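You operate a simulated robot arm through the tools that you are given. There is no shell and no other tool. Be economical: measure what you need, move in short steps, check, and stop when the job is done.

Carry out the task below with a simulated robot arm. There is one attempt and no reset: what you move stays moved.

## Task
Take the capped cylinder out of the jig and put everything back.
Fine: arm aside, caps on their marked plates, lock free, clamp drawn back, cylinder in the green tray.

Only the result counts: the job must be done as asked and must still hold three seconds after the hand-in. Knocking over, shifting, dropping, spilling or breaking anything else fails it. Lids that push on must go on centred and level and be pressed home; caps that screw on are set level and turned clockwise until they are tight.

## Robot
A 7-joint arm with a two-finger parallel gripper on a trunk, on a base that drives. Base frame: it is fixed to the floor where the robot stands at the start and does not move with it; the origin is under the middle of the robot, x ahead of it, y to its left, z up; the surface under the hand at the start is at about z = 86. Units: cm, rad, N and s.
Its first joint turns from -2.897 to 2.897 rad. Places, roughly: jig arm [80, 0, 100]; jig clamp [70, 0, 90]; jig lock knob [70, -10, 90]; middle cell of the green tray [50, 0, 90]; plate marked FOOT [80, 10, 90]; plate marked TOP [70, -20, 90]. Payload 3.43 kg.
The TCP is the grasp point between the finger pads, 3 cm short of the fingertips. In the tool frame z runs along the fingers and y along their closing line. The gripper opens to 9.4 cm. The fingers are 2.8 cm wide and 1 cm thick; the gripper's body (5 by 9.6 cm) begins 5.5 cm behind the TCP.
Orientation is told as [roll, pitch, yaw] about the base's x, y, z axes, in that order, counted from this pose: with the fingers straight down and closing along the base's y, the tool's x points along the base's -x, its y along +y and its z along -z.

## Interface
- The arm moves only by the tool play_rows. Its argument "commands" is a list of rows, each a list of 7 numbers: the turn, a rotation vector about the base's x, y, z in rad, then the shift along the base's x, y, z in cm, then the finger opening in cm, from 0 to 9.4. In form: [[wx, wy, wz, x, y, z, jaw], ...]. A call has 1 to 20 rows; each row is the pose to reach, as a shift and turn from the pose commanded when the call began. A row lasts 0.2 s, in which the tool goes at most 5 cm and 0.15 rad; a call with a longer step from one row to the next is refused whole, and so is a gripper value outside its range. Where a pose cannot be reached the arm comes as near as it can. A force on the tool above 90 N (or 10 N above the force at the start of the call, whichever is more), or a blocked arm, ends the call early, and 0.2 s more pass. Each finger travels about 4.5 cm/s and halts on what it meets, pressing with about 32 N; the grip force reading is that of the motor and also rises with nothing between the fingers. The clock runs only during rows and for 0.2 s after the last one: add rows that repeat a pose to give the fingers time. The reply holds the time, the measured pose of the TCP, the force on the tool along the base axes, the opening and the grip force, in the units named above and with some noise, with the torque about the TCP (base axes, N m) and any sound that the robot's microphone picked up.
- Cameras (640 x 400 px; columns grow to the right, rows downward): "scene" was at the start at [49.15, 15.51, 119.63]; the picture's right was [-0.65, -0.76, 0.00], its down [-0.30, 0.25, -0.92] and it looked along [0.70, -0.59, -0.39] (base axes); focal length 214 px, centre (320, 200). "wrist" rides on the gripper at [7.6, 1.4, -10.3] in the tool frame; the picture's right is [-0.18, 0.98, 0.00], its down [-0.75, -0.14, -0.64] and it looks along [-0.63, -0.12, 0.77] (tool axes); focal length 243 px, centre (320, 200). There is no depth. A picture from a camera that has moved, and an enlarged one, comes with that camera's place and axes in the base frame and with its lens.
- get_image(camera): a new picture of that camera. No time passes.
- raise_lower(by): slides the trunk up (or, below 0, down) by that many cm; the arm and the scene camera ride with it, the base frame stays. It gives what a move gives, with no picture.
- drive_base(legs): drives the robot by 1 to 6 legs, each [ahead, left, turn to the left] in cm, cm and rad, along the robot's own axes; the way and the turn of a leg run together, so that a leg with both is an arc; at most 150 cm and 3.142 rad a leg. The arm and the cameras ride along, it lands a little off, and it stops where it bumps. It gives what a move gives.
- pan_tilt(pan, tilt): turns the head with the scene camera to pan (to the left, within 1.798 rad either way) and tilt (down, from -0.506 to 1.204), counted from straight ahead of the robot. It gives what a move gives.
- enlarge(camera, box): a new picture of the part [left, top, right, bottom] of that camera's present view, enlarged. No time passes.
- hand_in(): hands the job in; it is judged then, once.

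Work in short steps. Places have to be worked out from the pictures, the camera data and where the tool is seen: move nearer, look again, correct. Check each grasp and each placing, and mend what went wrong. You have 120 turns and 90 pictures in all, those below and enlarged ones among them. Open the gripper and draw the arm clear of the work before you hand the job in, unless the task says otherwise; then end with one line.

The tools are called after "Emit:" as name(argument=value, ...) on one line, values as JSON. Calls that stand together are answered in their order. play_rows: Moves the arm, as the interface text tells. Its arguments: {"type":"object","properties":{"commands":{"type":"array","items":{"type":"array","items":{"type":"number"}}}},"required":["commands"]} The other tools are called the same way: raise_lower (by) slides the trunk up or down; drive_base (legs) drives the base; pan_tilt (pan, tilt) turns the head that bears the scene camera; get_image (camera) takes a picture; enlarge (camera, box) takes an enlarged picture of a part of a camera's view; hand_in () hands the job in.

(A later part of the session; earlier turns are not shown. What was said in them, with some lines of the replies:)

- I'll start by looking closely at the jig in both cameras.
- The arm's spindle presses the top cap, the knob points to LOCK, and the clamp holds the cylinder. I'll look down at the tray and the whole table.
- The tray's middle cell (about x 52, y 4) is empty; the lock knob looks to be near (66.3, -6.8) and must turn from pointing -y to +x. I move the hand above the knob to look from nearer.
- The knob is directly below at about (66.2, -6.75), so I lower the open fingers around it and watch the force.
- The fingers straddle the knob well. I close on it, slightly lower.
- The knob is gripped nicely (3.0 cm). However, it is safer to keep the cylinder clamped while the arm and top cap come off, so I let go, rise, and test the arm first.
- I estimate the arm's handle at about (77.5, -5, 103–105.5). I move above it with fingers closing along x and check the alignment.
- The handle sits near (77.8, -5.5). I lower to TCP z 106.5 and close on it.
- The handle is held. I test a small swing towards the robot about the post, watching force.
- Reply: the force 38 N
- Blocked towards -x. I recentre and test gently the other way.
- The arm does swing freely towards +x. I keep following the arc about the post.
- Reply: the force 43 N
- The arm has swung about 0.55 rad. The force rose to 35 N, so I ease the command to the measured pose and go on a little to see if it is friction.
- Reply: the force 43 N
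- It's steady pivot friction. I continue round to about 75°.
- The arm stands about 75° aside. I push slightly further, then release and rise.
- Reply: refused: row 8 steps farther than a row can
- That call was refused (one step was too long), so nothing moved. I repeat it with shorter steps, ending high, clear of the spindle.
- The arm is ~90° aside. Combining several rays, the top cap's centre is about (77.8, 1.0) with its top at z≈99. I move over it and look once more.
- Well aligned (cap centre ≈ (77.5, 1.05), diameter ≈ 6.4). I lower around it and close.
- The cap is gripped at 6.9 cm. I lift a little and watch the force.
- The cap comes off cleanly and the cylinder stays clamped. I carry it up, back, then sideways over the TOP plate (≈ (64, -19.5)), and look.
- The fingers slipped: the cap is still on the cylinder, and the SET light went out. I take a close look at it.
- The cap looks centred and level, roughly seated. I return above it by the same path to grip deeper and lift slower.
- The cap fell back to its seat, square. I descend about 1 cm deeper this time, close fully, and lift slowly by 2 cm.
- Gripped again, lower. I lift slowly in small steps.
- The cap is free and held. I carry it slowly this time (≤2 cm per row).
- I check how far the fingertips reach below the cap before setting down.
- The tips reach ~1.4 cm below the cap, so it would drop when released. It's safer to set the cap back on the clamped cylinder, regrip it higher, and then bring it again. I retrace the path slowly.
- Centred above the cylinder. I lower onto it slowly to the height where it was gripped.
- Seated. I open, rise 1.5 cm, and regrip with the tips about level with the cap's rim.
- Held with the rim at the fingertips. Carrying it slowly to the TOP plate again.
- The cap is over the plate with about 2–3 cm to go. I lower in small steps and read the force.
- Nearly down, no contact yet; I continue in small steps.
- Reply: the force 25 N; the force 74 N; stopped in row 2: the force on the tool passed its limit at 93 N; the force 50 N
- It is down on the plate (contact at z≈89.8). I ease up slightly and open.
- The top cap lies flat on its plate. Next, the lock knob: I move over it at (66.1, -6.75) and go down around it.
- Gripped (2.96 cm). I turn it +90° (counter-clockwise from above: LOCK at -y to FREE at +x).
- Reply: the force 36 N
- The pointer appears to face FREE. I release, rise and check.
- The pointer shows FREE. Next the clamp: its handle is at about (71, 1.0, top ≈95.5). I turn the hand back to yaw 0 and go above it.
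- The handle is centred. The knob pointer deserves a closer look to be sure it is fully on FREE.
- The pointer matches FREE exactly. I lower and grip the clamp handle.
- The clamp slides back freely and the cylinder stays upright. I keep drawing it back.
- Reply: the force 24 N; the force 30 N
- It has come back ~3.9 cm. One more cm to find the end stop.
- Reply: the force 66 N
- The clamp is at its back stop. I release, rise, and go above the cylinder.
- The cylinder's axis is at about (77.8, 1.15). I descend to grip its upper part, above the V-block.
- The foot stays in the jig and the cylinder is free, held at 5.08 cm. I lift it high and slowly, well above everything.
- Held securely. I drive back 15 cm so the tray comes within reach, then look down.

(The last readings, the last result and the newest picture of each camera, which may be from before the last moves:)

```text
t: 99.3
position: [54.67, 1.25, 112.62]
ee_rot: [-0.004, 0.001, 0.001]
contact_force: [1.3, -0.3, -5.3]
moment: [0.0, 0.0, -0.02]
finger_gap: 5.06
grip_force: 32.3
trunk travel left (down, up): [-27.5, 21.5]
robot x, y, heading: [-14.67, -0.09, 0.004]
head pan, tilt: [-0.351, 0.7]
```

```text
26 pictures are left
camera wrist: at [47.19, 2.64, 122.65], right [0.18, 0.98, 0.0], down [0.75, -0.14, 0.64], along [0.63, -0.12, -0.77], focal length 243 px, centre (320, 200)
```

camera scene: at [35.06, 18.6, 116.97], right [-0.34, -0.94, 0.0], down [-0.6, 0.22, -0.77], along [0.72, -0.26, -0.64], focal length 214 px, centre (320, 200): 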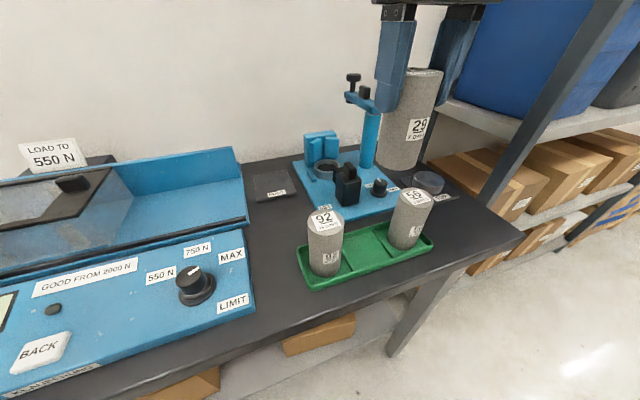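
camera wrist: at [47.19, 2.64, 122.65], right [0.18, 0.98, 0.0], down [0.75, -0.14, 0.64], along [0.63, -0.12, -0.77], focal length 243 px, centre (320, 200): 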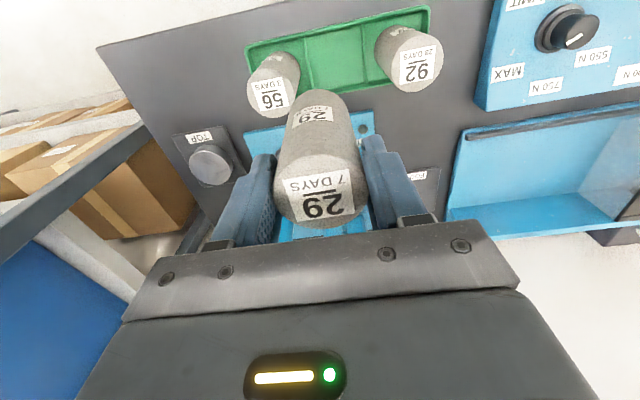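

The middle cell's centre works out to about (53.3, 3.7). I rotate the hand 90° so the fingers close along x (clear of the neighbours) and centre above the cell.

Emit:
play_rows(commands=[[0, 0, 0.1, -0.1, 0.2, 0, 2], [0, 0, 0.2, -0.2, 0.4, 0, 2], [0, 0, 0.3, -0.3, 0.6, 0, 2], [0, 0, 0.4, -0.4, 0.8, 0, 2], [0, 0, 0.5, -0.5, 1, 0, 2], [0, 0, 0.6, -0.6, 1.2, 0, 2], [0, 0, 0.7, -0.7, 1.4, 0, 2], [0, 0, 0.8, -0.8, 1.6, 0, 2], [0, 0, 0.9, -0.9, 1.8, 0, 2], [0, 0, 1.0, -1, 2, 0, 2], [0, 0, 1.1, -1.1, 2.1, 0, 2], [0, 0, 1.2, -1.2, 2.2, 0, 2], [0, 0, 1.3, -1.3, 2.3, 0, 2], [0, 0, 1.4, -1.35, 2.4, 0, 2], [0, 0, 1.5, -1.35, 2.45, 0, 2], [0, 0, 1.57, -1.35, 2.45, 0, 2], [0, 0, 1.57, -1.35, 2.45, -1, 2], [0, 0, 1.57, -1.35, 2.45, -2, 2], [0, 0, 1.57, -1.35, 2.45, -2, 2]])

Emit:
get_image(camera="scene")

Emit:
get_image(camera="wrist")

```text
t: 103.3
position: [53.28, 3.65, 110.55]
ee_rot: [0.001, 0.0, 1.571]
contact_force: [-0.3, 0.7, -4.1]
moment: [0.01, 0.0, 0.04]
finger_gap: 5.07
grip_force: 32.5
trunk travel left (down, up): [-27.5, 21.5]
robot x, y, heading: [-14.73, 0.15, -0.0]
head pan, tilt: [-0.351, 0.7]
```

```text
25 pictures are left
camera scene: at [35.06, 18.61, 116.97], right [-0.34, -0.94, 0.0], down [-0.61, 0.22, -0.76], along [0.72, -0.26, -0.64], focal length 214 px, centre (320, 200)
```

scene: 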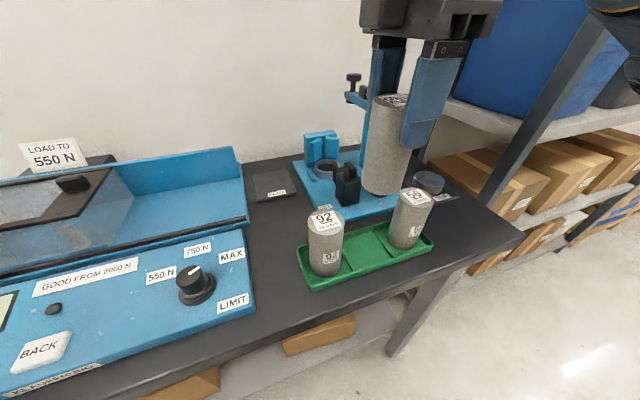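

```text
24 pictures are left
camera wrist: at [52.01, -3.99, 120.6], right [-0.98, 0.18, 0.0], down [0.14, 0.75, 0.64], along [0.12, 0.63, -0.77], focal length 243 px, centre (320, 200)
```

wrist: 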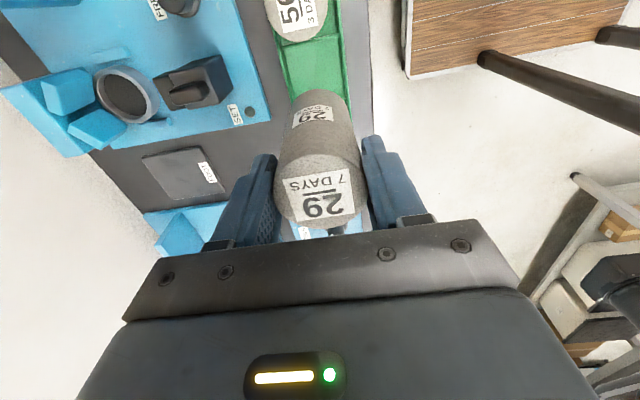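

The cylinder's bottom is about 9.2 cm below the TCP, i.e. at z≈101.3. I lower to just above the tray and check.

Emit:
play_rows(commands=[[0, 0, 0, 0.3, 0, -0.8, 2], [0, 0, 0, 0.3, 0, -2, 2], [0, 0, 0, 0.3, 0, -3.3, 2], [0, 0, 0, 0.3, 0, -4.6, 2], [0, 0, 0, 0.3, 0, -5.9, 2], [0, 0, 0, 0.3, 0, -7.2, 2], [0, 0, 0, 0.3, 0, -8.4, 2], [0, 0, 0, 0.3, 0, -9.2, 2], [0, 0, 0, 0.3, 0, -9.2, 2]])

Emit:
enlarge(camera="scene", box=[270, 120, 470, 300])

Emit:
get_image(camera="wrist")

```text
t: 105.3
position: [53.72, 3.62, 101.39]
ee_rot: [0.002, 0.0, 1.568]
contact_force: [0.7, -0.5, -4.0]
moment: [0.0, -0.02, 0.01]
finger_gap: 5.06
grip_force: 32.5
trunk travel left (down, up): [-27.5, 21.5]
robot x, y, heading: [-14.92, 0.02, 0.002]
head pan, tilt: [-0.351, 0.7]
```

```text
2.22 times, centred on (370, 210) of scene
camera zoom: at [35.06, 18.61, 116.97], right [-0.34, -0.94, 0.0], down [-0.61, 0.22, -0.76], along [0.72, -0.26, -0.64], focal length 477 px, centre (209, 178)
```

zoom: 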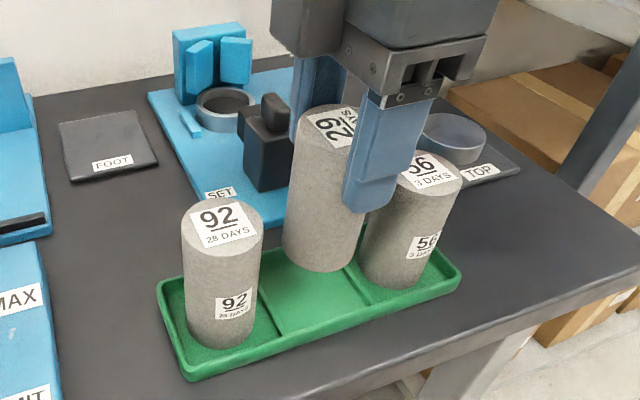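

```text
22 pictures are left
camera wrist: at [52.33, -3.95, 111.45], right [-0.98, 0.18, 0.0], down [0.14, 0.75, 0.64], along [0.12, 0.63, -0.77], focal length 243 px, centre (320, 200)
```

wrist: 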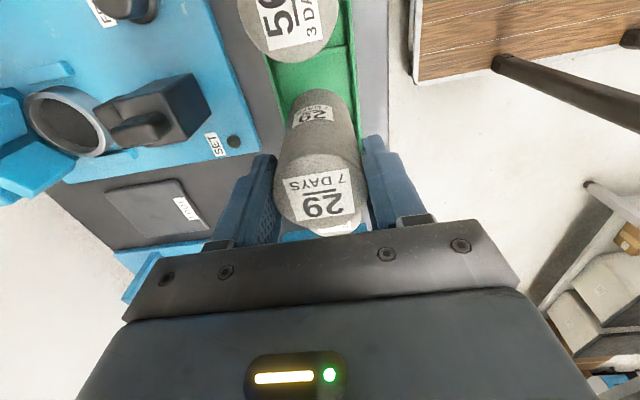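

I take a closer look at the tray edges beside the cylinder to fix the x centre.

Emit:
enlarge(camera="wrist", box=[230, 20, 410, 150])

```text
3.08 times, centred on (320, 85) of wrist
camera zoom: at [52.33, -3.95, 111.45], right [-0.98, 0.18, 0.0], down [0.14, 0.75, 0.64], along [0.12, 0.63, -0.77], focal length 746 px, centre (320, 554)
```

zoom: 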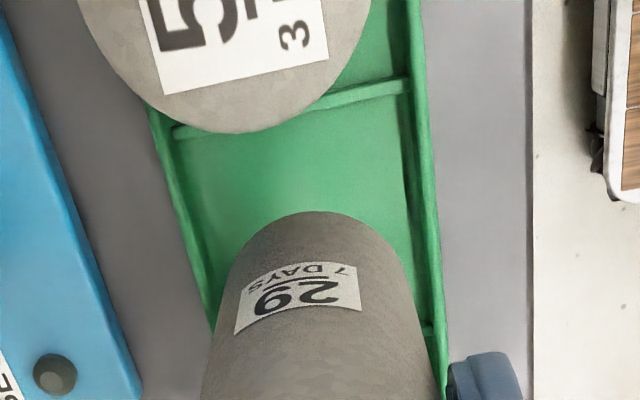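

The cell spans about x 50.5–57.3 and y -0.3–7.2, so the cylinder is centred. I lower it into the cell, then in small steps to contact.

Emit:
play_rows(commands=[[0, 0, 0, 0, 0, -0.6, 2], [0, 0, 0, 0, 0, -1.4, 2], [0, 0, 0, 0, 0, -2.2, 2], [0, 0, 0, 0, 0, -3, 2], [0, 0, 0, 0, 0, -3.7, 2], [0, 0, 0, 0, 0, -4.2, 2], [0, 0, 0, 0, 0, -4.2, 2]])

Emit:
play_rows(commands=[[0, 0, 0, 0, 0, -0.15, 2], [0, 0, 0, 0, 0, -0.3, 2], [0, 0, 0, 0, 0, -0.3, 2]])

Emit:
play_rows(commands=[[0, 0, 0, 0, 0, -0.15, 2], [0, 0, 0, 0, 0, -0.3, 2], [0, 0, 0, 0, 0, -0.3, 2]])

Emit:
enlarge(camera="scene", box=[270, 140, 470, 300])

```text
t: 106.9
position: [53.77, 3.69, 97.06]
ee_rot: [0.0, -0.001, 1.57]
contact_force: [-1.2, -0.3, -4.9]
moment: [0.01, 0.0, 0.01]
finger_gap: 5.06
grip_force: 32.3
trunk travel left (down, up): [-27.5, 21.5]
robot x, y, heading: [-15.0, 0.01, -0.0]
head pan, tilt: [-0.351, 0.7]
```

```text
t: 107.7
position: [53.75, 3.62, 96.9]
ee_rot: [0.0, -0.001, 1.571]
contact_force: [-0.2, -0.1, -4.0]
moment: [0.01, -0.02, -0.04]
finger_gap: 5.05
grip_force: 32.0
trunk travel left (down, up): [-27.5, 21.5]
robot x, y, heading: [-15.22, -0.05, -0.001]
head pan, tilt: [-0.351, 0.7]
```

```text
t: 108.5
position: [53.75, 3.48, 96.63]
ee_rot: [0.0, 0.0, 1.571]
contact_force: [-0.3, -1.0, -4.1]
moment: [0.01, 0.01, 0.04]
finger_gap: 5.04
grip_force: 32.1
trunk travel left (down, up): [-27.5, 21.5]
robot x, y, heading: [-15.07, 0.01, -0.002]
head pan, tilt: [-0.351, 0.7]
```

```text
2.50 times, centred on (370, 220) of scene
camera zoom: at [35.06, 18.61, 116.97], right [-0.34, -0.94, 0.0], down [-0.61, 0.22, -0.76], along [0.72, -0.26, -0.64], focal length 536 px, centre (195, 150)
```

zoom: 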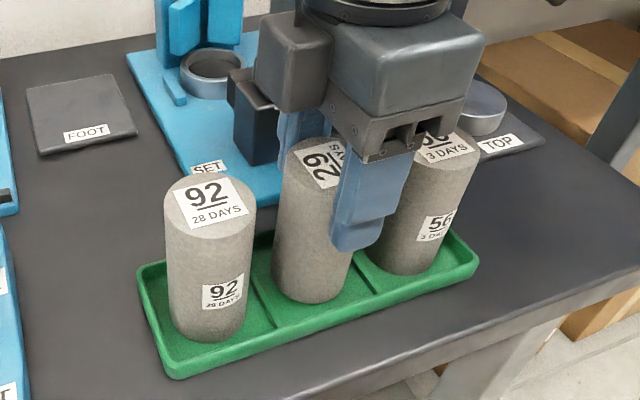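

Still hanging slightly above the floor, in line with its neighbours. Continuing in small steps.

Emit:
play_rows(commands=[[0, 0, 0, 0, 0, -0.15, 2], [0, 0, 0, 0, 0, -0.3, 2], [0, 0, 0, 0, 0, -0.3, 2]])

Emit:
play_rows(commands=[[0, 0, 0, 0, 0, -0.1, 2], [0, 0, 0, 0, 0, -0.2, 2], [0, 0, 0, 0, 0, -0.2, 2]])

Emit:
play_rows(commands=[[0, 0, 0, 0, 0, -0.1, 2], [0, 0, 0, 0, 0, -0.2, 2], [0, 0, 0, 0, 0, -0.2, 2]])

```text
t: 109.3
position: [53.78, 3.71, 96.37]
ee_rot: [0.0, 0.001, 1.571]
contact_force: [-0.4, -0.1, -4.7]
moment: [0.0, 0.01, -0.01]
finger_gap: 5.03
grip_force: 31.4
trunk travel left (down, up): [-27.5, 21.5]
robot x, y, heading: [-15.05, -0.29, 0.005]
head pan, tilt: [-0.351, 0.7]
```

```text
t: 110.1
position: [53.7, 3.64, 96.04]
ee_rot: [0.001, 0.001, 1.57]
contact_force: [1.0, -1.1, -4.8]
moment: [-0.01, -0.01, -0.01]
finger_gap: 5.02
grip_force: 32.8
trunk travel left (down, up): [-27.5, 21.5]
robot x, y, heading: [-15.28, 0.22, 0.001]
head pan, tilt: [-0.351, 0.7]
```

```text
t: 110.9
position: [53.73, 3.64, 95.87]
ee_rot: [0.0, -0.003, 1.571]
contact_force: [0.3, -0.6, -4.0]
moment: [-0.01, 0.01, 0.03]
finger_gap: 5.04
grip_force: 31.8
trunk travel left (down, up): [-27.5, 21.5]
robot x, y, heading: [-15.09, -0.12, 0.002]
head pan, tilt: [-0.351, 0.7]
```

No contact yet; further small steps.

Emit:
play_rows(commands=[[0, 0, 0, 0, 0, -0.1, 2], [0, 0, 0, 0, 0, -0.2, 2], [0, 0, 0, 0, 0, -0.2, 2]])

Emit:
play_rows(commands=[[0, 0, 0, 0, 0, -0.1, 2], [0, 0, 0, 0, 0, -0.2, 2], [0, 0, 0, 0, 0, -0.2, 2]])

Emit:
enlarge(camera="scene", box=[300, 180, 440, 290])

```text
t: 111.7
position: [53.75, 3.74, 95.89]
ee_rot: [-0.003, -0.001, 1.57]
contact_force: [3.9, 1.2, 17.7]
moment: [0.43, 0.07, -0.03]
finger_gap: 5.04
grip_force: 32.0
trunk travel left (down, up): [-27.5, 21.5]
robot x, y, heading: [-14.7, -0.01, 0.004]
head pan, tilt: [-0.351, 0.7]
```

```text
t: 112.5
position: [53.7, 3.68, 95.58]
ee_rot: [-0.004, -0.001, 1.569]
contact_force: [7.0, 3.1, 29.7]
moment: [-0.02, 0.04, 0.03]
finger_gap: 5.0
grip_force: 31.7
trunk travel left (down, up): [-27.5, 21.5]
robot x, y, heading: [-15.11, 0.13, -0.001]
head pan, tilt: [-0.351, 0.7]
```

```text
3.64 times, centred on (370, 235) of scene
camera zoom: at [35.02, 18.62, 117.0], right [-0.34, -0.94, 0.0], down [-0.6, 0.22, -0.77], along [0.72, -0.26, -0.64], focal length 780 px, centre (138, 73)
```

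zoom: 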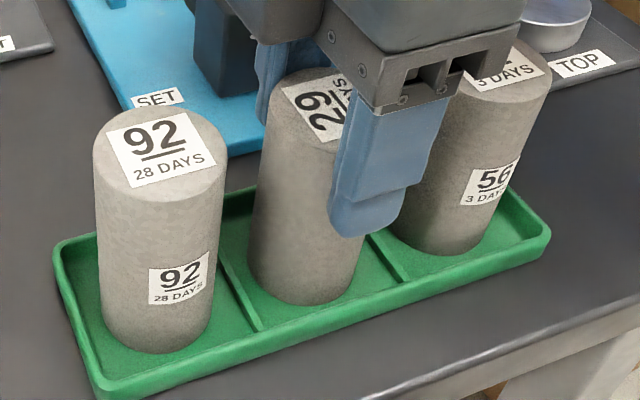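

The cylinder stands on the floor of the middle cell. I ease, open and rise.

Emit:
play_rows(commands=[[0, 0, 0, 0, 0, 0.2, 4.5], [0, 0, 0, 0, 0, 0.2, 5.5], [0, 0, 0, 0, 0, 0.2, 6.5], [0, 0, 0, 0, 0, 0.2, 7.5], [0, 0, 0, 0, 0, 0.2, 8], [0, 0, 0, 0, 0, 2, 8], [0, 0, 0, 0, 0, 5, 8], [0, 0, 0, 0, 0, 9, 8], [0, 0, 0, 0, 0, 13, 8], [0, 0, 0, 0, 0, 16, 8], [0, 0, 0, 0, 0, 16, 8]])

Emit:
get_image(camera="scene")

```text
t: 114.9
position: [53.75, 3.7, 111.69]
ee_rot: [-0.001, -0.002, 1.57]
contact_force: [0.1, 0.0, 0.0]
moment: [0.01, 0.01, 0.01]
finger_gap: 8.0
grip_force: 0.0
trunk travel left (down, up): [-27.5, 21.5]
robot x, y, heading: [-14.87, 0.32, 0.0]
head pan, tilt: [-0.351, 0.7]
```

```text
18 pictures are left
camera scene: at [35.06, 18.61, 116.97], right [-0.34, -0.94, 0.0], down [-0.61, 0.22, -0.76], along [0.72, -0.26, -0.64], focal length 214 px, centre (320, 200)
```

scene: 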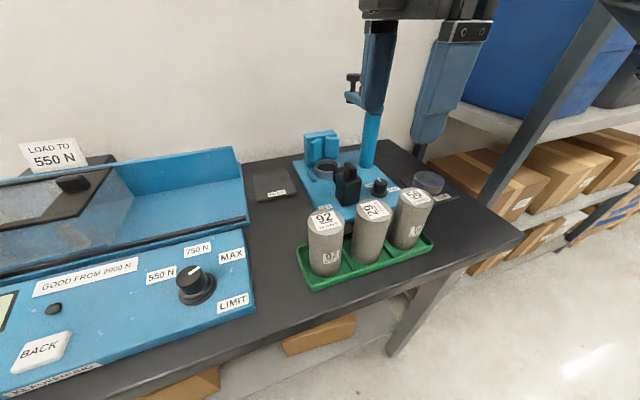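

The cylinder stands in the middle cell. I turn the hand back to yaw 0, drive forward 15 cm, and go look at the foot cap.

Emit:
play_rows(commands=[[0, 0, -0.14, 0.2, 0, 0, 8], [0, 0, -0.28, 0.5, 0, 0, 8], [0, 0, -0.42, 0.8, 0, 0, 8], [0, 0, -0.56, 1, 0, 0, 8], [0, 0, -0.7, 1.5, 0, 0, 8], [0, 0, -0.84, 2, -0.3, 0, 8], [0, 0, -0.98, 2.5, -0.6, 0, 8], [0, 0, -1.12, 3, -0.9, 0, 8], [0, 0, -1.26, 3.5, -1.2, 0, 8], [0, 0, -1.4, 4, -1.5, 0, 8], [0, 0, -1.54, 4.5, -1.8, 0, 8], [0, 0, -1.57, 5, -2.2, 0, 8], [0, 0, -1.57, 5, -2.2, 0, 8]])

Emit:
drive_base(legs=[[15, 0, 0]])

Emit:
play_rows(commands=[[0, 0, 0, 2, -0.3, -3, 9], [0, 0, 0, 4, -0.5, -6, 9], [0, 0, 0, 4, -0.5, -10, 9], [0, 0, 0, 4, -0.5, -12, 9], [0, 0, 0, 4, -0.5, -12, 9]])

Emit:
get_image(camera="wrist")

Emit:
pan_tilt(pan=-0.5, tilt=0.65)

Emit:
get_image(camera="scene")

```text
t: 117.7
position: [58.7, 1.49, 111.56]
ee_rot: [-0.001, 0.0, 0.0]
contact_force: [0.6, -1.0, -0.4]
moment: [0.03, -0.02, 0.0]
finger_gap: 8.0
grip_force: 0.2
trunk travel left (down, up): [-27.5, 21.5]
robot x, y, heading: [-15.12, -0.03, 0.004]
head pan, tilt: [-0.351, 0.7]
```

```text
t: 119.1
position: [73.75, 1.5, 111.49]
ee_rot: [-0.001, -0.002, 0.001]
contact_force: [0.6, 0.0, 0.4]
moment: [-0.01, -0.01, 0.0]
finger_gap: 8.01
grip_force: 0.0
trunk travel left (down, up): [-27.5, 21.5]
robot x, y, heading: [0.02, 0.19, 0.004]
head pan, tilt: [-0.351, 0.7]
```

```text
t: 120.3
position: [77.6, 0.94, 99.45]
ee_rot: [-0.001, 0.0, 0.001]
contact_force: [-0.8, -0.7, 0.4]
moment: [0.03, 0.0, -0.01]
finger_gap: 9.0
grip_force: 0.1
trunk travel left (down, up): [-27.5, 21.5]
robot x, y, heading: [-0.11, 0.24, -0.007]
head pan, tilt: [-0.351, 0.7]
```

```text
17 pictures are left
camera wrist: at [70.11, 2.39, 109.5], right [0.18, 0.98, 0.0], down [0.75, -0.14, 0.64], along [0.63, -0.12, -0.77], focal length 243 px, centre (320, 200)
```

wrist: 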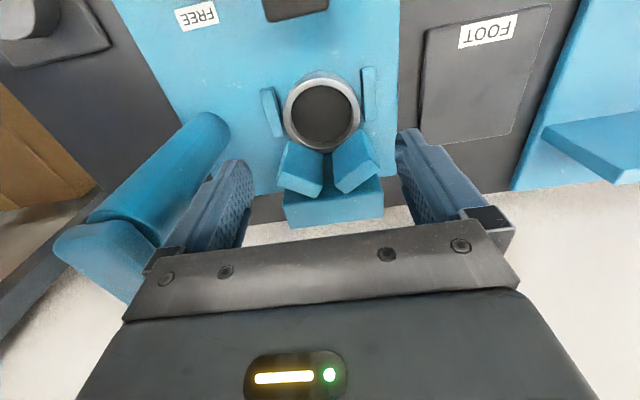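

```text
t: 121.0
position: [77.65, 1.05, 99.49]
ee_rot: [0.0, 0.001, 0.0]
contact_force: [-0.5, -0.3, -0.3]
moment: [0.02, -0.03, -0.01]
finger_gap: 8.98
grip_force: 0.1
trunk travel left (down, up): [-27.5, 21.5]
robot x, y, heading: [0.07, 0.46, 0.005]
head pan, tilt: [-0.499, 0.649]
```

```text
16 pictures are left
camera scene: at [49.7, 17.4, 117.4], right [-0.48, -0.88, 0.0], down [-0.53, 0.29, -0.8], along [0.7, -0.38, -0.6], focal length 214 px, centre (320, 200)
```

scene: 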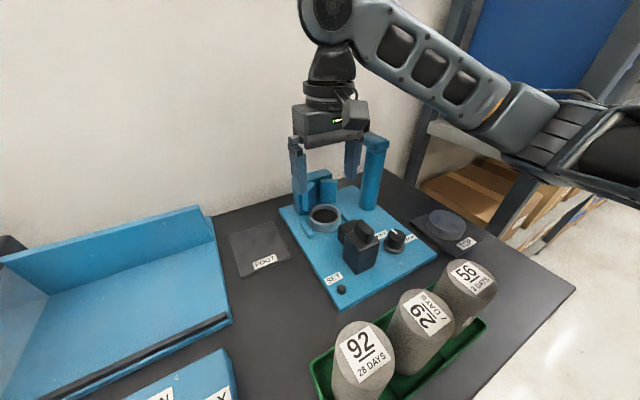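

The bars beside the foot cap leave no room for fingers along y, so I'll pinch its front wall (one finger inside the cup, one outside) with the hand yawed 90°. I move to above that wall.

Emit:
play_rows(commands=[[0, 0, 0.1, 0, 0, 3, 8], [0, 0, 0.24, -0.5, 0, 4, 6], [0, 0, 0.38, -1, 0, 4, 5], [0, 0, 0.52, -1.5, 0, 4, 4], [0, 0, 0.66, -2, 0, 4, 4], [0, 0, 0.8, -2.5, 0, 4, 4], [0, 0, 0.94, -3, 0, 4, 4], [0, 0, 1.08, -3.4, 0.1, 4, 4], [0, 0, 1.22, -3.4, 0.1, 4, 4], [0, 0, 1.36, -3.4, 0.1, 4, 4], [0, 0, 1.5, -3.4, 0.1, 3, 4], [0, 0, 1.57, -3.4, 0.1, 1, 4], [0, 0, 1.57, -3.4, 0.1, -2, 4], [0, 0, 1.57, -3.4, 0.1, -3.5, 4], [0, 0, 1.57, -3.4, 0.1, -3.5, 4]])

Emit:
get_image(camera="wrist")

Emit:
enlarge(camera="scene", box=[260, 130, 420, 270])

```text
t: 124.2
position: [74.23, 1.12, 96.04]
ee_rot: [0.001, 0.0, 1.57]
contact_force: [-0.1, -0.2, -0.5]
moment: [0.0, 0.01, 0.0]
finger_gap: 4.0
grip_force: 0.1
trunk travel left (down, up): [-27.5, 21.5]
robot x, y, heading: [0.03, 0.08, 0.003]
head pan, tilt: [-0.499, 0.649]
```

```text
15 pictures are left
camera wrist: at [72.91, -6.53, 106.03], right [-0.98, 0.18, 0.0], down [0.14, 0.75, 0.64], along [0.12, 0.63, -0.77], focal length 243 px, centre (320, 200)
```

wrist: 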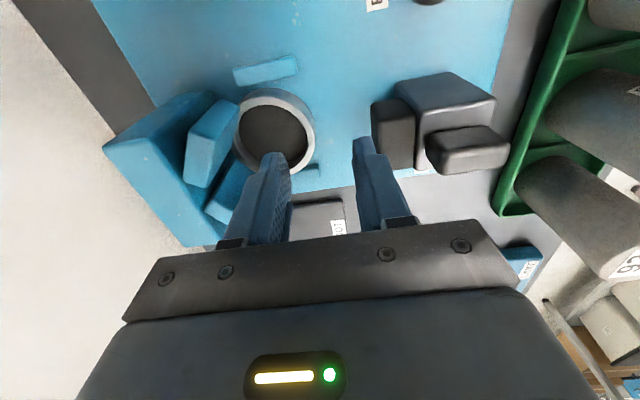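

```text
2.86 times, centred on (340, 200) of scene
camera zoom: at [49.7, 17.4, 117.41], right [-0.48, -0.88, 0.0], down [-0.53, 0.29, -0.8], along [0.7, -0.38, -0.6], focal length 613 px, centre (263, 200)
```

zoom: 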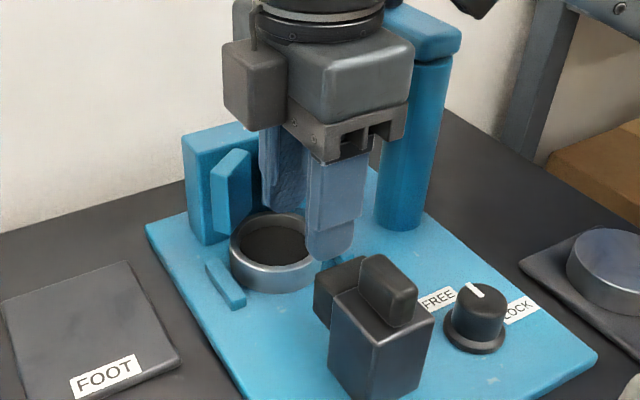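

The wall's midline is about x = 74.95. I shift there, descend, then feel for the cup's floor in small steps.

Emit:
play_rows(commands=[[0, 0, 0, 0.7, 0, 0, 4], [0, 0, 0, 0.7, 0, -1.5, 4], [0, 0, 0, 0.7, 0, -3, 4], [0, 0, 0, 0.7, 0, -4.2, 4], [0, 0, 0, 0.7, 0, -4.8, 4], [0, 0, 0, 0.7, 0, -4.8, 4]])

Emit:
enlarge(camera="scene", box=[260, 130, 420, 270])

Emit:
get_image(camera="wrist")

```text
t: 125.6
position: [74.92, 1.09, 91.4]
ee_rot: [-0.004, -0.001, 1.571]
contact_force: [-1.2, 3.9, 21.7]
moment: [0.01, -0.5, 0.17]
finger_gap: 3.98
grip_force: 0.1
trunk travel left (down, up): [-27.5, 21.5]
robot x, y, heading: [-0.1, -0.18, -0.001]
head pan, tilt: [-0.499, 0.649]
```

```text
2.86 times, centred on (340, 200) of scene
camera zoom: at [49.65, 17.41, 117.46], right [-0.48, -0.88, 0.0], down [-0.53, 0.29, -0.8], along [0.7, -0.38, -0.6], focal length 613 px, centre (263, 200)
```

zoom: 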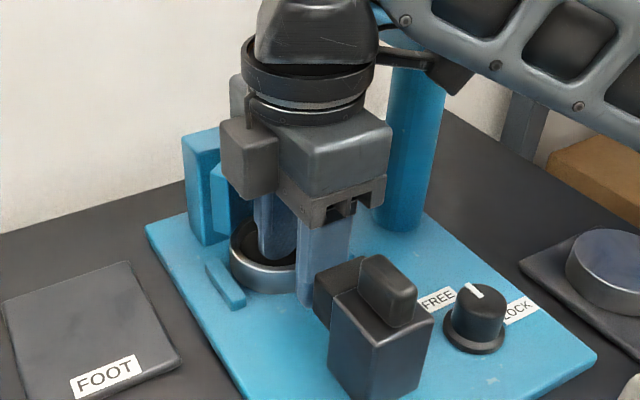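

```text
12 pictures are left
camera wrist: at [73.56, -6.51, 101.43], right [-0.98, 0.18, 0.0], down [0.14, 0.75, 0.64], along [0.12, 0.63, -0.77], focal length 243 px, centre (320, 200)
```

wrist: 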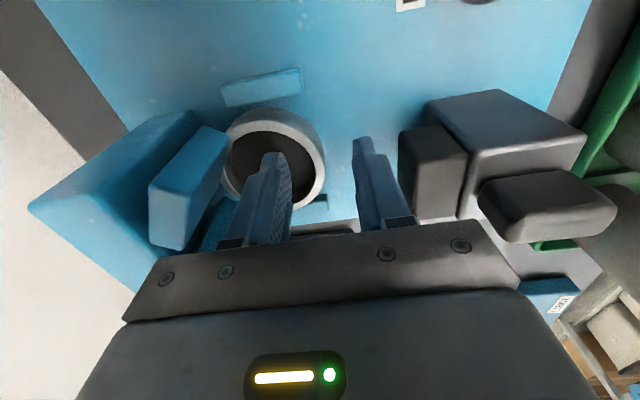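

The inner finger has reached the cup's floor (tip z≈88.4). I rise 2 mm and close on the wall.

Emit:
play_rows(commands=[[0, 0, 0, 0, 0, 0.3, 4], [0, 0, 0, 0, 0, 0.3, 2.5], [0, 0, 0, 0, 0, 0.3, 1.2], [0, 0, 0, 0, 0, 0.3, 0.3], [0, 0, 0, 0, 0, 0.3, 0], [0, 0, 0, 0, 0, 0.3, 0], [0, 0, 0, 0, 0, 0.3, 0]])

Emit:
play_rows(commands=[[0, 0, 0, 0, 0, 0.3, 0], [0, 0, 0, 0, 0, 0.6, 0], [0, 0, 0, 0, 0, 1.0, 0], [0, 0, 0, 0, 0, 1.0, 0]])

Emit:
enlarge(camera="scene", box=[260, 130, 420, 270])

```text
t: 127.2
position: [74.92, 1.18, 91.5]
ee_rot: [0.001, 0.0, 1.571]
contact_force: [0.4, 0.1, 0.0]
moment: [-0.04, 0.09, 0.02]
finger_gap: 0.77
grip_force: 31.9
trunk travel left (down, up): [-27.5, 21.5]
robot x, y, heading: [-0.16, -0.12, 0.001]
head pan, tilt: [-0.499, 0.649]
```

```text
t: 128.2
position: [74.98, 1.05, 92.5]
ee_rot: [0.002, 0.0, 1.572]
contact_force: [0.7, -1.1, -14.6]
moment: [-0.32, 0.54, -0.04]
finger_gap: 0.78
grip_force: 32.0
trunk travel left (down, up): [-27.5, 21.5]
robot x, y, heading: [-0.03, -0.3, -0.002]
head pan, tilt: [-0.499, 0.649]
```

```text
2.86 times, centred on (340, 200) of scene
camera zoom: at [49.74, 17.39, 117.37], right [-0.48, -0.88, 0.0], down [-0.53, 0.29, -0.8], along [0.7, -0.38, -0.6], focal length 613 px, centre (263, 200)
```

zoom: 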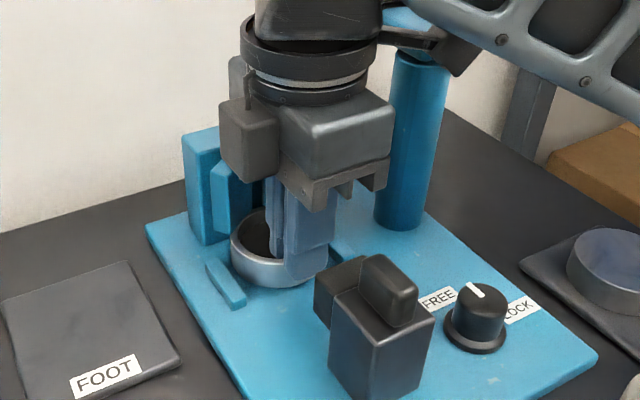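

The cup is coming up with some drag. I continue the lift slowly.

Emit:
play_rows(commands=[[0, 0, 0, 0, 0, 0.3, 0], [0, 0, 0, 0, 0, 0.6, 0], [0, 0, 0, 0, 0, 1.0, 0], [0, 0, 0, 0, 0, 1.5, 0], [0, 0, 0, 0, 0, 2.0, 0], [0, 0, 0, 0, 0, 2.5, 0], [0, 0, 0, 0, 0, 2.5, 0]])

Emit:
enlarge(camera="scene", box=[260, 130, 420, 270])

```text
t: 129.8
position: [75.07, 1.06, 95.15]
ee_rot: [-0.004, -0.001, 1.571]
contact_force: [-0.4, -0.8, -0.1]
moment: [0.03, 0.01, -0.03]
finger_gap: 0.0
grip_force: 32.1
trunk travel left (down, up): [-27.5, 21.5]
robot x, y, heading: [-0.05, -0.07, -0.001]
head pan, tilt: [-0.499, 0.649]
```

```text
2.86 times, centred on (340, 200) of scene
camera zoom: at [49.71, 17.4, 117.42], right [-0.48, -0.88, 0.0], down [-0.53, 0.29, -0.8], along [0.7, -0.38, -0.6], focal length 613 px, centre (263, 200)
```

zoom: 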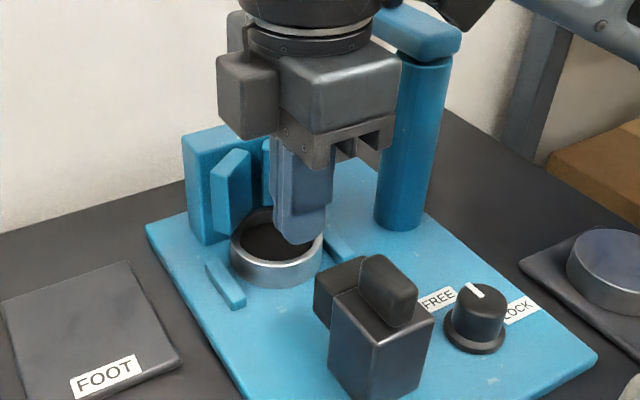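

It slipped: the cup's rim sits under the V-block pads, so it must first be slid towards the robot between the two guide bars, then lifted. I re-grip the wall, draw it back ~2.2 cm, and check.

Emit:
play_rows(commands=[[0, 0, 0, 0, 0, 0, 2], [0, 0, 0, 0, 0, 0, 3.6], [0, 0, 0, -0.1, 0, -2, 3.6], [0, 0, 0, -0.1, 0, -3.3, 3.6], [0, 0, 0, -0.1, 0, -3.7, 3.6], [0, 0, 0, -0.1, 0, -3.7, 3.6]])

Emit:
play_rows(commands=[[0, 0, 0, 0, 0, 0, 2], [0, 0, 0, 0, 0, 0, 0.5], [0, 0, 0, 0, 0, 0, 0], [0, 0, 0, 0, 0, 0, 0], [0, 0, 0, 0, 0, 0, 0], [0, 0, 0, -0.3, 0, 0, 0], [0, 0, 0, -0.7, 0, 0, 0], [0, 0, 0, -1.1, 0, 0, 0], [0, 0, 0, -1.5, 0, 0, 0], [0, 0, 0, -1.9, 0, 0, 0], [0, 0, 0, -2.2, 0, 0, 0], [0, 0, 0, -2.2, 0, 0, 0]])

Emit:
enlarge(camera="scene", box=[260, 130, 420, 270])

```text
t: 131.2
position: [74.85, 1.11, 91.42]
ee_rot: [-0.001, -0.003, 1.571]
contact_force: [0.6, 1.9, 10.1]
moment: [0.0, -0.21, 0.1]
finger_gap: 3.57
grip_force: 0.0
trunk travel left (down, up): [-27.5, 21.5]
robot x, y, heading: [0.03, -0.11, -0.003]
head pan, tilt: [-0.499, 0.649]
```

```text
t: 133.8
position: [72.7, 1.07, 91.2]
ee_rot: [-0.002, -0.002, 1.571]
contact_force: [11.6, -0.5, 29.2]
moment: [-0.31, -0.53, 0.16]
finger_gap: 0.77
grip_force: 31.9
trunk travel left (down, up): [-27.5, 21.5]
robot x, y, heading: [-0.13, -0.17, 0.002]
head pan, tilt: [-0.499, 0.649]
```

```text
2.86 times, centred on (340, 200) of scene
camera zoom: at [49.67, 17.4, 117.43], right [-0.48, -0.88, 0.0], down [-0.53, 0.29, -0.8], along [0.7, -0.38, -0.6], focal length 613 px, centre (263, 200)
```

zoom: 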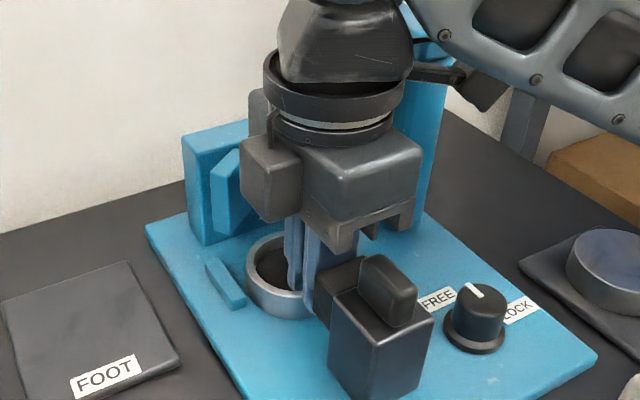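

The cup slid 2.2 cm back, clear of the V-block. I lift it slowly now.

Emit:
play_rows(commands=[[0, 0, 0, 0, 0, 0.2, 0], [0, 0, 0, 0, 0, 0.5, 0], [0, 0, 0, 0, 0, 0.9, 0], [0, 0, 0, 0, 0, 1.3, 0], [0, 0, 0, 0, 0, 1.8, 0], [0, 0, 0, 0, 0, 2.3, 0], [0, 0, 0, 0, 0, 2.8, 0], [0, 0, 0, 0, 0, 2.8, 0]])

Emit:
enlarge(camera="scene", box=[260, 130, 420, 270])

```text
t: 135.6
position: [72.63, 1.07, 94.06]
ee_rot: [0.0, 0.0, 1.571]
contact_force: [0.3, 0.7, -3.7]
moment: [-0.04, 0.09, 0.0]
finger_gap: 0.77
grip_force: 32.8
trunk travel left (down, up): [-27.5, 21.5]
robot x, y, heading: [-0.35, -0.05, 0.004]
head pan, tilt: [-0.499, 0.649]
```

```text
2.86 times, centred on (340, 200) of scene
camera zoom: at [49.71, 17.4, 117.4], right [-0.48, -0.88, 0.0], down [-0.53, 0.29, -0.8], along [0.7, -0.38, -0.6], focal length 613 px, centre (263, 200)
```

zoom: 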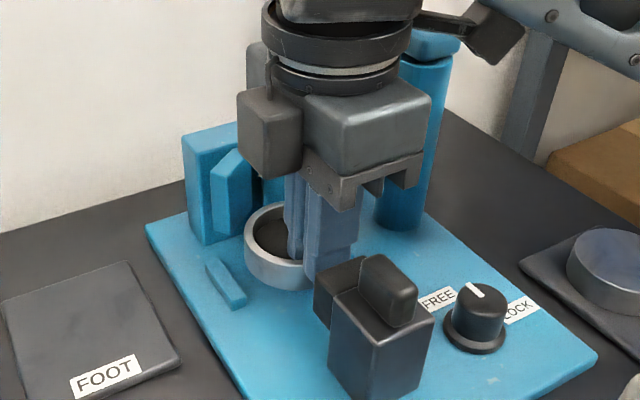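

The cup hangs level and free. I raise it, move left first (clear of the V-block), then forward over the FOOT plate (centre ≈ (77.9, 14.6)).

Emit:
play_rows(commands=[[0, 0, 0, 0, 0, 0.6, 0], [0, 0, 0, 0, 0, 1.6, 0], [0, 0, 0, 0, 0.5, 2.6, 0], [0, 0, 0, 0, 1.5, 3.2, 0], [0, 0, 0, 0, 2.7, 3.5, 0], [0, 0, 0, 0, 4, 3.5, 0], [0, 0, 0, 0, 5.3, 3.5, 0], [0, 0, 0, 0, 6.6, 3.5, 0], [0, 0, 0, 0, 7.9, 3.5, 0], [0, 0, 0, 0.2, 9.2, 3.5, 0], [0, 0, 0, 0.7, 10.5, 3.5, 0], [0, 0, 0, 1.3, 11.8, 3.5, 0], [0, 0, 0, 1.9, 12.8, 3.3, 0], [0, 0, 0, 2.4, 13.5, 2.5, 0], [0, 0, 0, 2.4, 13.5, 1.5, 0], [0, 0, 0, 2.4, 13.5, 0.8, 0], [0, 0, 0, 2.4, 13.5, 0.8, 0]])

Emit:
enlarge(camera="scene", box=[180, 150, 340, 300])

Emit:
get_image(camera="wrist")

```text
t: 139.2
position: [75.17, 14.55, 94.79]
ee_rot: [0.001, 0.003, 1.571]
contact_force: [0.1, 0.3, -4.0]
moment: [0.01, 0.08, 0.0]
finger_gap: 0.79
grip_force: 31.9
trunk travel left (down, up): [-27.5, 21.5]
robot x, y, heading: [-0.45, 0.28, 0.005]
head pan, tilt: [-0.499, 0.649]
```

```text
2.67 times, centred on (260, 225) of scene
camera zoom: at [49.71, 17.4, 117.4], right [-0.48, -0.88, 0.0], down [-0.53, 0.29, -0.8], along [0.7, -0.38, -0.6], focal length 572 px, centre (480, 133)
```

zoom: 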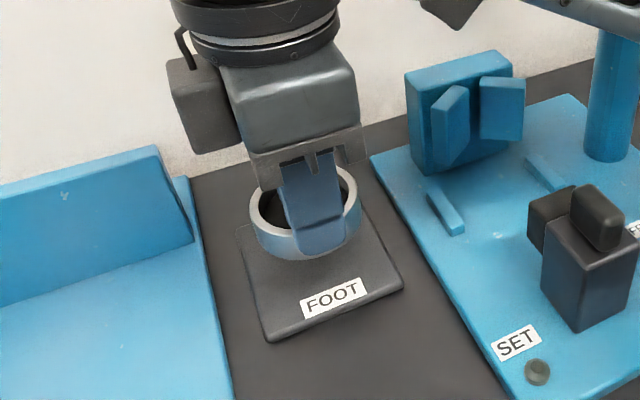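

```text
6 pictures are left
camera wrist: at [73.72, 6.99, 104.97], right [-0.98, 0.18, 0.0], down [0.14, 0.75, 0.64], along [0.12, 0.63, -0.77], focal length 243 px, centre (320, 200)
```

wrist: 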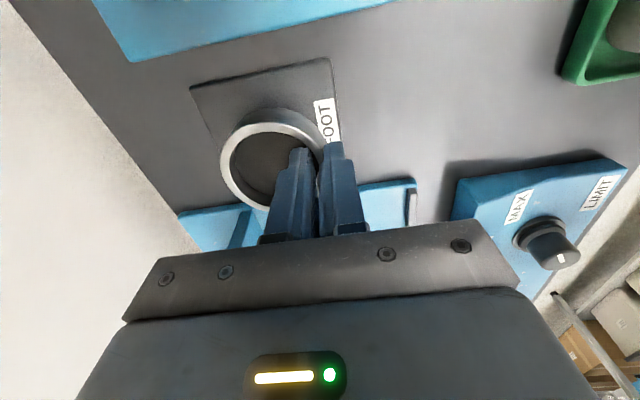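

The cup is over the plate; I judge the plate's centre at (78.2, 14.8), so I shift slightly and lower in small steps.

Emit:
play_rows(commands=[[0, 0, 0, 0.2, 0.1, -0.5, 0], [0, 0, 0, 0.4, 0.2, -1.2, 0], [0, 0, 0, 0.4, 0.2, -2, 0], [0, 0, 0, 0.4, 0.2, -2.7, 0], [0, 0, 0, 0.4, 0.2, -3, 0], [0, 0, 0, 0.4, 0.2, -3, 0]])

Emit:
play_rows(commands=[[0, 0, 0, 0, 0, -0.15, 0], [0, 0, 0, 0, 0, -0.3, 0], [0, 0, 0, 0, 0, -0.3, 0]])

Emit:
play_rows(commands=[[0, 0, 0, 0, 0, -0.1, 0], [0, 0, 0, 0, 0, -0.2, 0], [0, 0, 0, 0, 0, -0.2, 0]])

```text
t: 140.6
position: [75.52, 14.74, 92.02]
ee_rot: [-0.001, -0.001, 1.57]
contact_force: [-0.2, 0.2, -3.2]
moment: [-0.01, 0.09, 0.03]
finger_gap: 0.76
grip_force: 31.8
trunk travel left (down, up): [-27.5, 21.5]
robot x, y, heading: [0.13, 0.16, 0.007]
head pan, tilt: [-0.499, 0.649]
```

```text
t: 141.4
position: [75.43, 14.76, 91.62]
ee_rot: [0.0, -0.001, 1.57]
contact_force: [0.1, -0.5, -3.2]
moment: [-0.01, 0.07, 0.0]
finger_gap: 0.77
grip_force: 32.2
trunk travel left (down, up): [-27.5, 21.5]
robot x, y, heading: [-0.14, 0.23, 0.001]
head pan, tilt: [-0.499, 0.649]
```

```text
t: 142.2
position: [75.43, 14.76, 91.4]
ee_rot: [0.002, 0.0, 1.571]
contact_force: [-0.3, -0.2, -3.1]
moment: [-0.02, 0.12, 0.02]
finger_gap: 0.79
grip_force: 31.9
trunk travel left (down, up): [-27.5, 21.5]
robot x, y, heading: [-0.09, 0.09, 0.003]
head pan, tilt: [-0.499, 0.649]
```

No contact yet; continuing.

Emit:
play_rows(commands=[[0, 0, 0, 0, 0, -0.1, 0], [0, 0, 0, 0, 0, -0.2, 0], [0, 0, 0, 0, 0, -0.2, 0]])

Emit:
play_rows(commands=[[0, 0, 0, 0, 0, -0.1, 0], [0, 0, 0, 0, 0, -0.2, 0], [0, 0, 0, 0, 0, -0.2, 0]])

Emit:
play_rows(commands=[[0, 0, 0, 0, 0, -0.1, 0], [0, 0, 0, 0, 0, -0.2, 0], [0, 0, 0, 0, 0, -0.2, 0]])

```text
t: 143.0
position: [75.5, 14.85, 91.24]
ee_rot: [0.0, -0.001, 1.57]
contact_force: [-0.2, 0.3, -3.1]
moment: [0.03, 0.08, 0.01]
finger_gap: 0.76
grip_force: 32.2
trunk travel left (down, up): [-27.5, 21.5]
robot x, y, heading: [-0.26, -0.08, -0.001]
head pan, tilt: [-0.499, 0.649]
```

```text
t: 143.8
position: [75.47, 14.8, 90.96]
ee_rot: [0.0, 0.0, 1.572]
contact_force: [0.2, -0.8, -3.3]
moment: [0.01, 0.1, 0.02]
finger_gap: 0.75
grip_force: 31.9
trunk travel left (down, up): [-27.5, 21.5]
robot x, y, heading: [0.23, 0.26, -0.001]
head pan, tilt: [-0.499, 0.649]
```

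```text
t: 144.6
position: [75.31, 14.84, 90.97]
ee_rot: [-0.003, -0.001, 1.572]
contact_force: [0.3, 1.4, 25.0]
moment: [-0.33, 0.02, 0.1]
finger_gap: 0.77
grip_force: 32.2
trunk travel left (down, up): [-27.5, 21.5]
robot x, y, heading: [0.44, -0.2, -0.005]
head pan, tilt: [-0.499, 0.649]
```

Contact on the plate. I ease up a hair, open and rise straight up.

Emit:
play_rows(commands=[[0, 0, 0, 0, 0, 0.15, 0], [0, 0, 0, 0, 0, 0.15, 1], [0, 0, 0, 0, 0, 0.15, 2], [0, 0, 0, 0, 0, 0.15, 3], [0, 0, 0, 0, 0, 0.15, 3], [0, 0, 0, 0, 0, 1.5, 3], [0, 0, 0, 0, 0, 4, 3], [0, 0, 0, 0, 0, 8, 3], [0, 0, 0, 0, 0, 12, 3], [0, 0, 0, -3, 0, 16, 3], [0, 0, 0, -7, 0, 18, 3], [0, 0, 0, -11, 0, 20, 3], [0, 0, 0, -11, 0, 22, 3], [0, 0, 0, -11, 0, 22, 3]])

Emit:
get_image(camera="scene")

Emit:
enlarge(camera="scene", box=[200, 130, 480, 305])

```text
t: 147.6
position: [64.36, 14.85, 112.78]
ee_rot: [0.001, 0.001, 1.571]
contact_force: [-0.2, -0.4, -0.2]
moment: [-0.04, -0.01, -0.01]
finger_gap: 3.01
grip_force: 0.1
trunk travel left (down, up): [-27.5, 21.5]
robot x, y, heading: [-0.15, -0.08, 0.006]
head pan, tilt: [-0.499, 0.649]
```

```text
5 pictures are left
camera scene: at [49.71, 17.4, 117.4], right [-0.48, -0.88, 0.0], down [-0.53, 0.29, -0.8], along [0.7, -0.38, -0.6], focal length 214 px, centre (320, 200)
```

scene: 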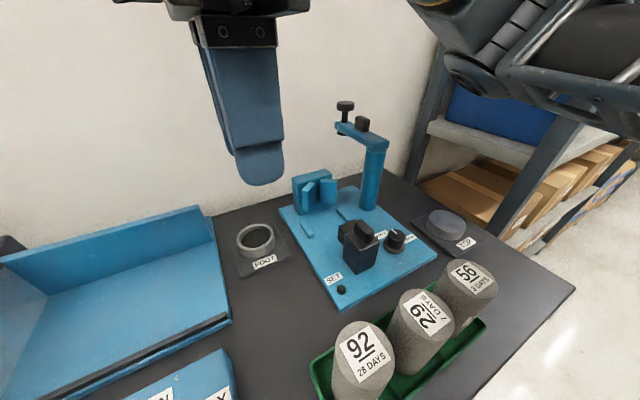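

```text
2.29 times, centred on (340, 218) of scene
camera zoom: at [49.71, 17.4, 117.4], right [-0.48, -0.88, 0.0], down [-0.53, 0.29, -0.8], along [0.7, -0.38, -0.6], focal length 490 px, centre (274, 160)
```

zoom: 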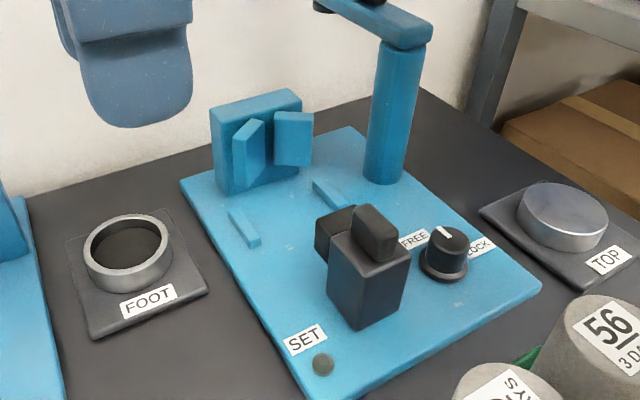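

Everything is in place: caps on their plates, knob on FREE, clamp back, arm aside, cylinder in the middle cell. I open the gripper fully and draw the arm up clear.

Emit:
play_rows(commands=[[0, 0, 0, 0, 0, 4, 6], [0, 0, 0, 0, 0, 8, 9], [0, 0, 0, 0, 0, 12, 9], [0, 0, 0, 0, 0, 12, 9], [0, 0, 0, 0, 0, 12, 9]])

Emit:
get_image(camera="scene")

```text
t: 148.8
position: [64.49, 14.8, 125.02]
ee_rot: [0.001, -0.002, 1.569]
contact_force: [-0.1, 0.4, -0.2]
moment: [-0.01, 0.01, 0.02]
finger_gap: 9.0
grip_force: 0.1
trunk travel left (down, up): [-27.5, 21.5]
robot x, y, heading: [-0.19, 0.18, 0.002]
head pan, tilt: [-0.499, 0.649]
```

```text
3 pictures are left
camera scene: at [49.7, 17.4, 117.41], right [-0.48, -0.88, 0.0], down [-0.53, 0.29, -0.8], along [0.7, -0.38, -0.6], focal length 214 px, centre (320, 200)
```

scene: 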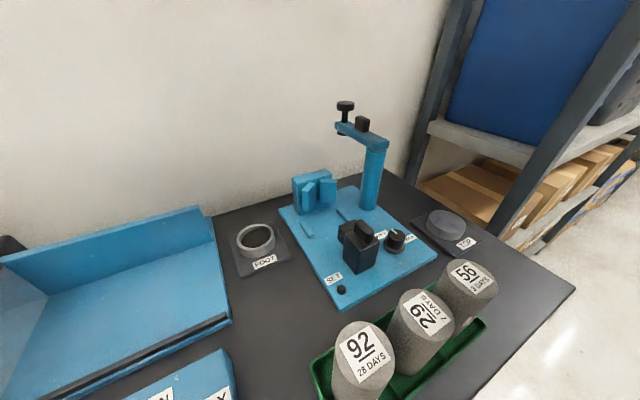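

The final view confirms the whole state, so I hand in.

Emit:
hand_in()

```text
The job is handed in.
```

The job is handed in: the jig's arm is swung aside, the top and foot caps are on their marked plates, the lock is on FREE, the clamp is fully back, and the cylinder stands in the middle cell of the green tray. On the way, my first lift of the top cap slipped and it dropped back onto the cylinder. The foot cap also slipped once before I slid it clear of the V-block.
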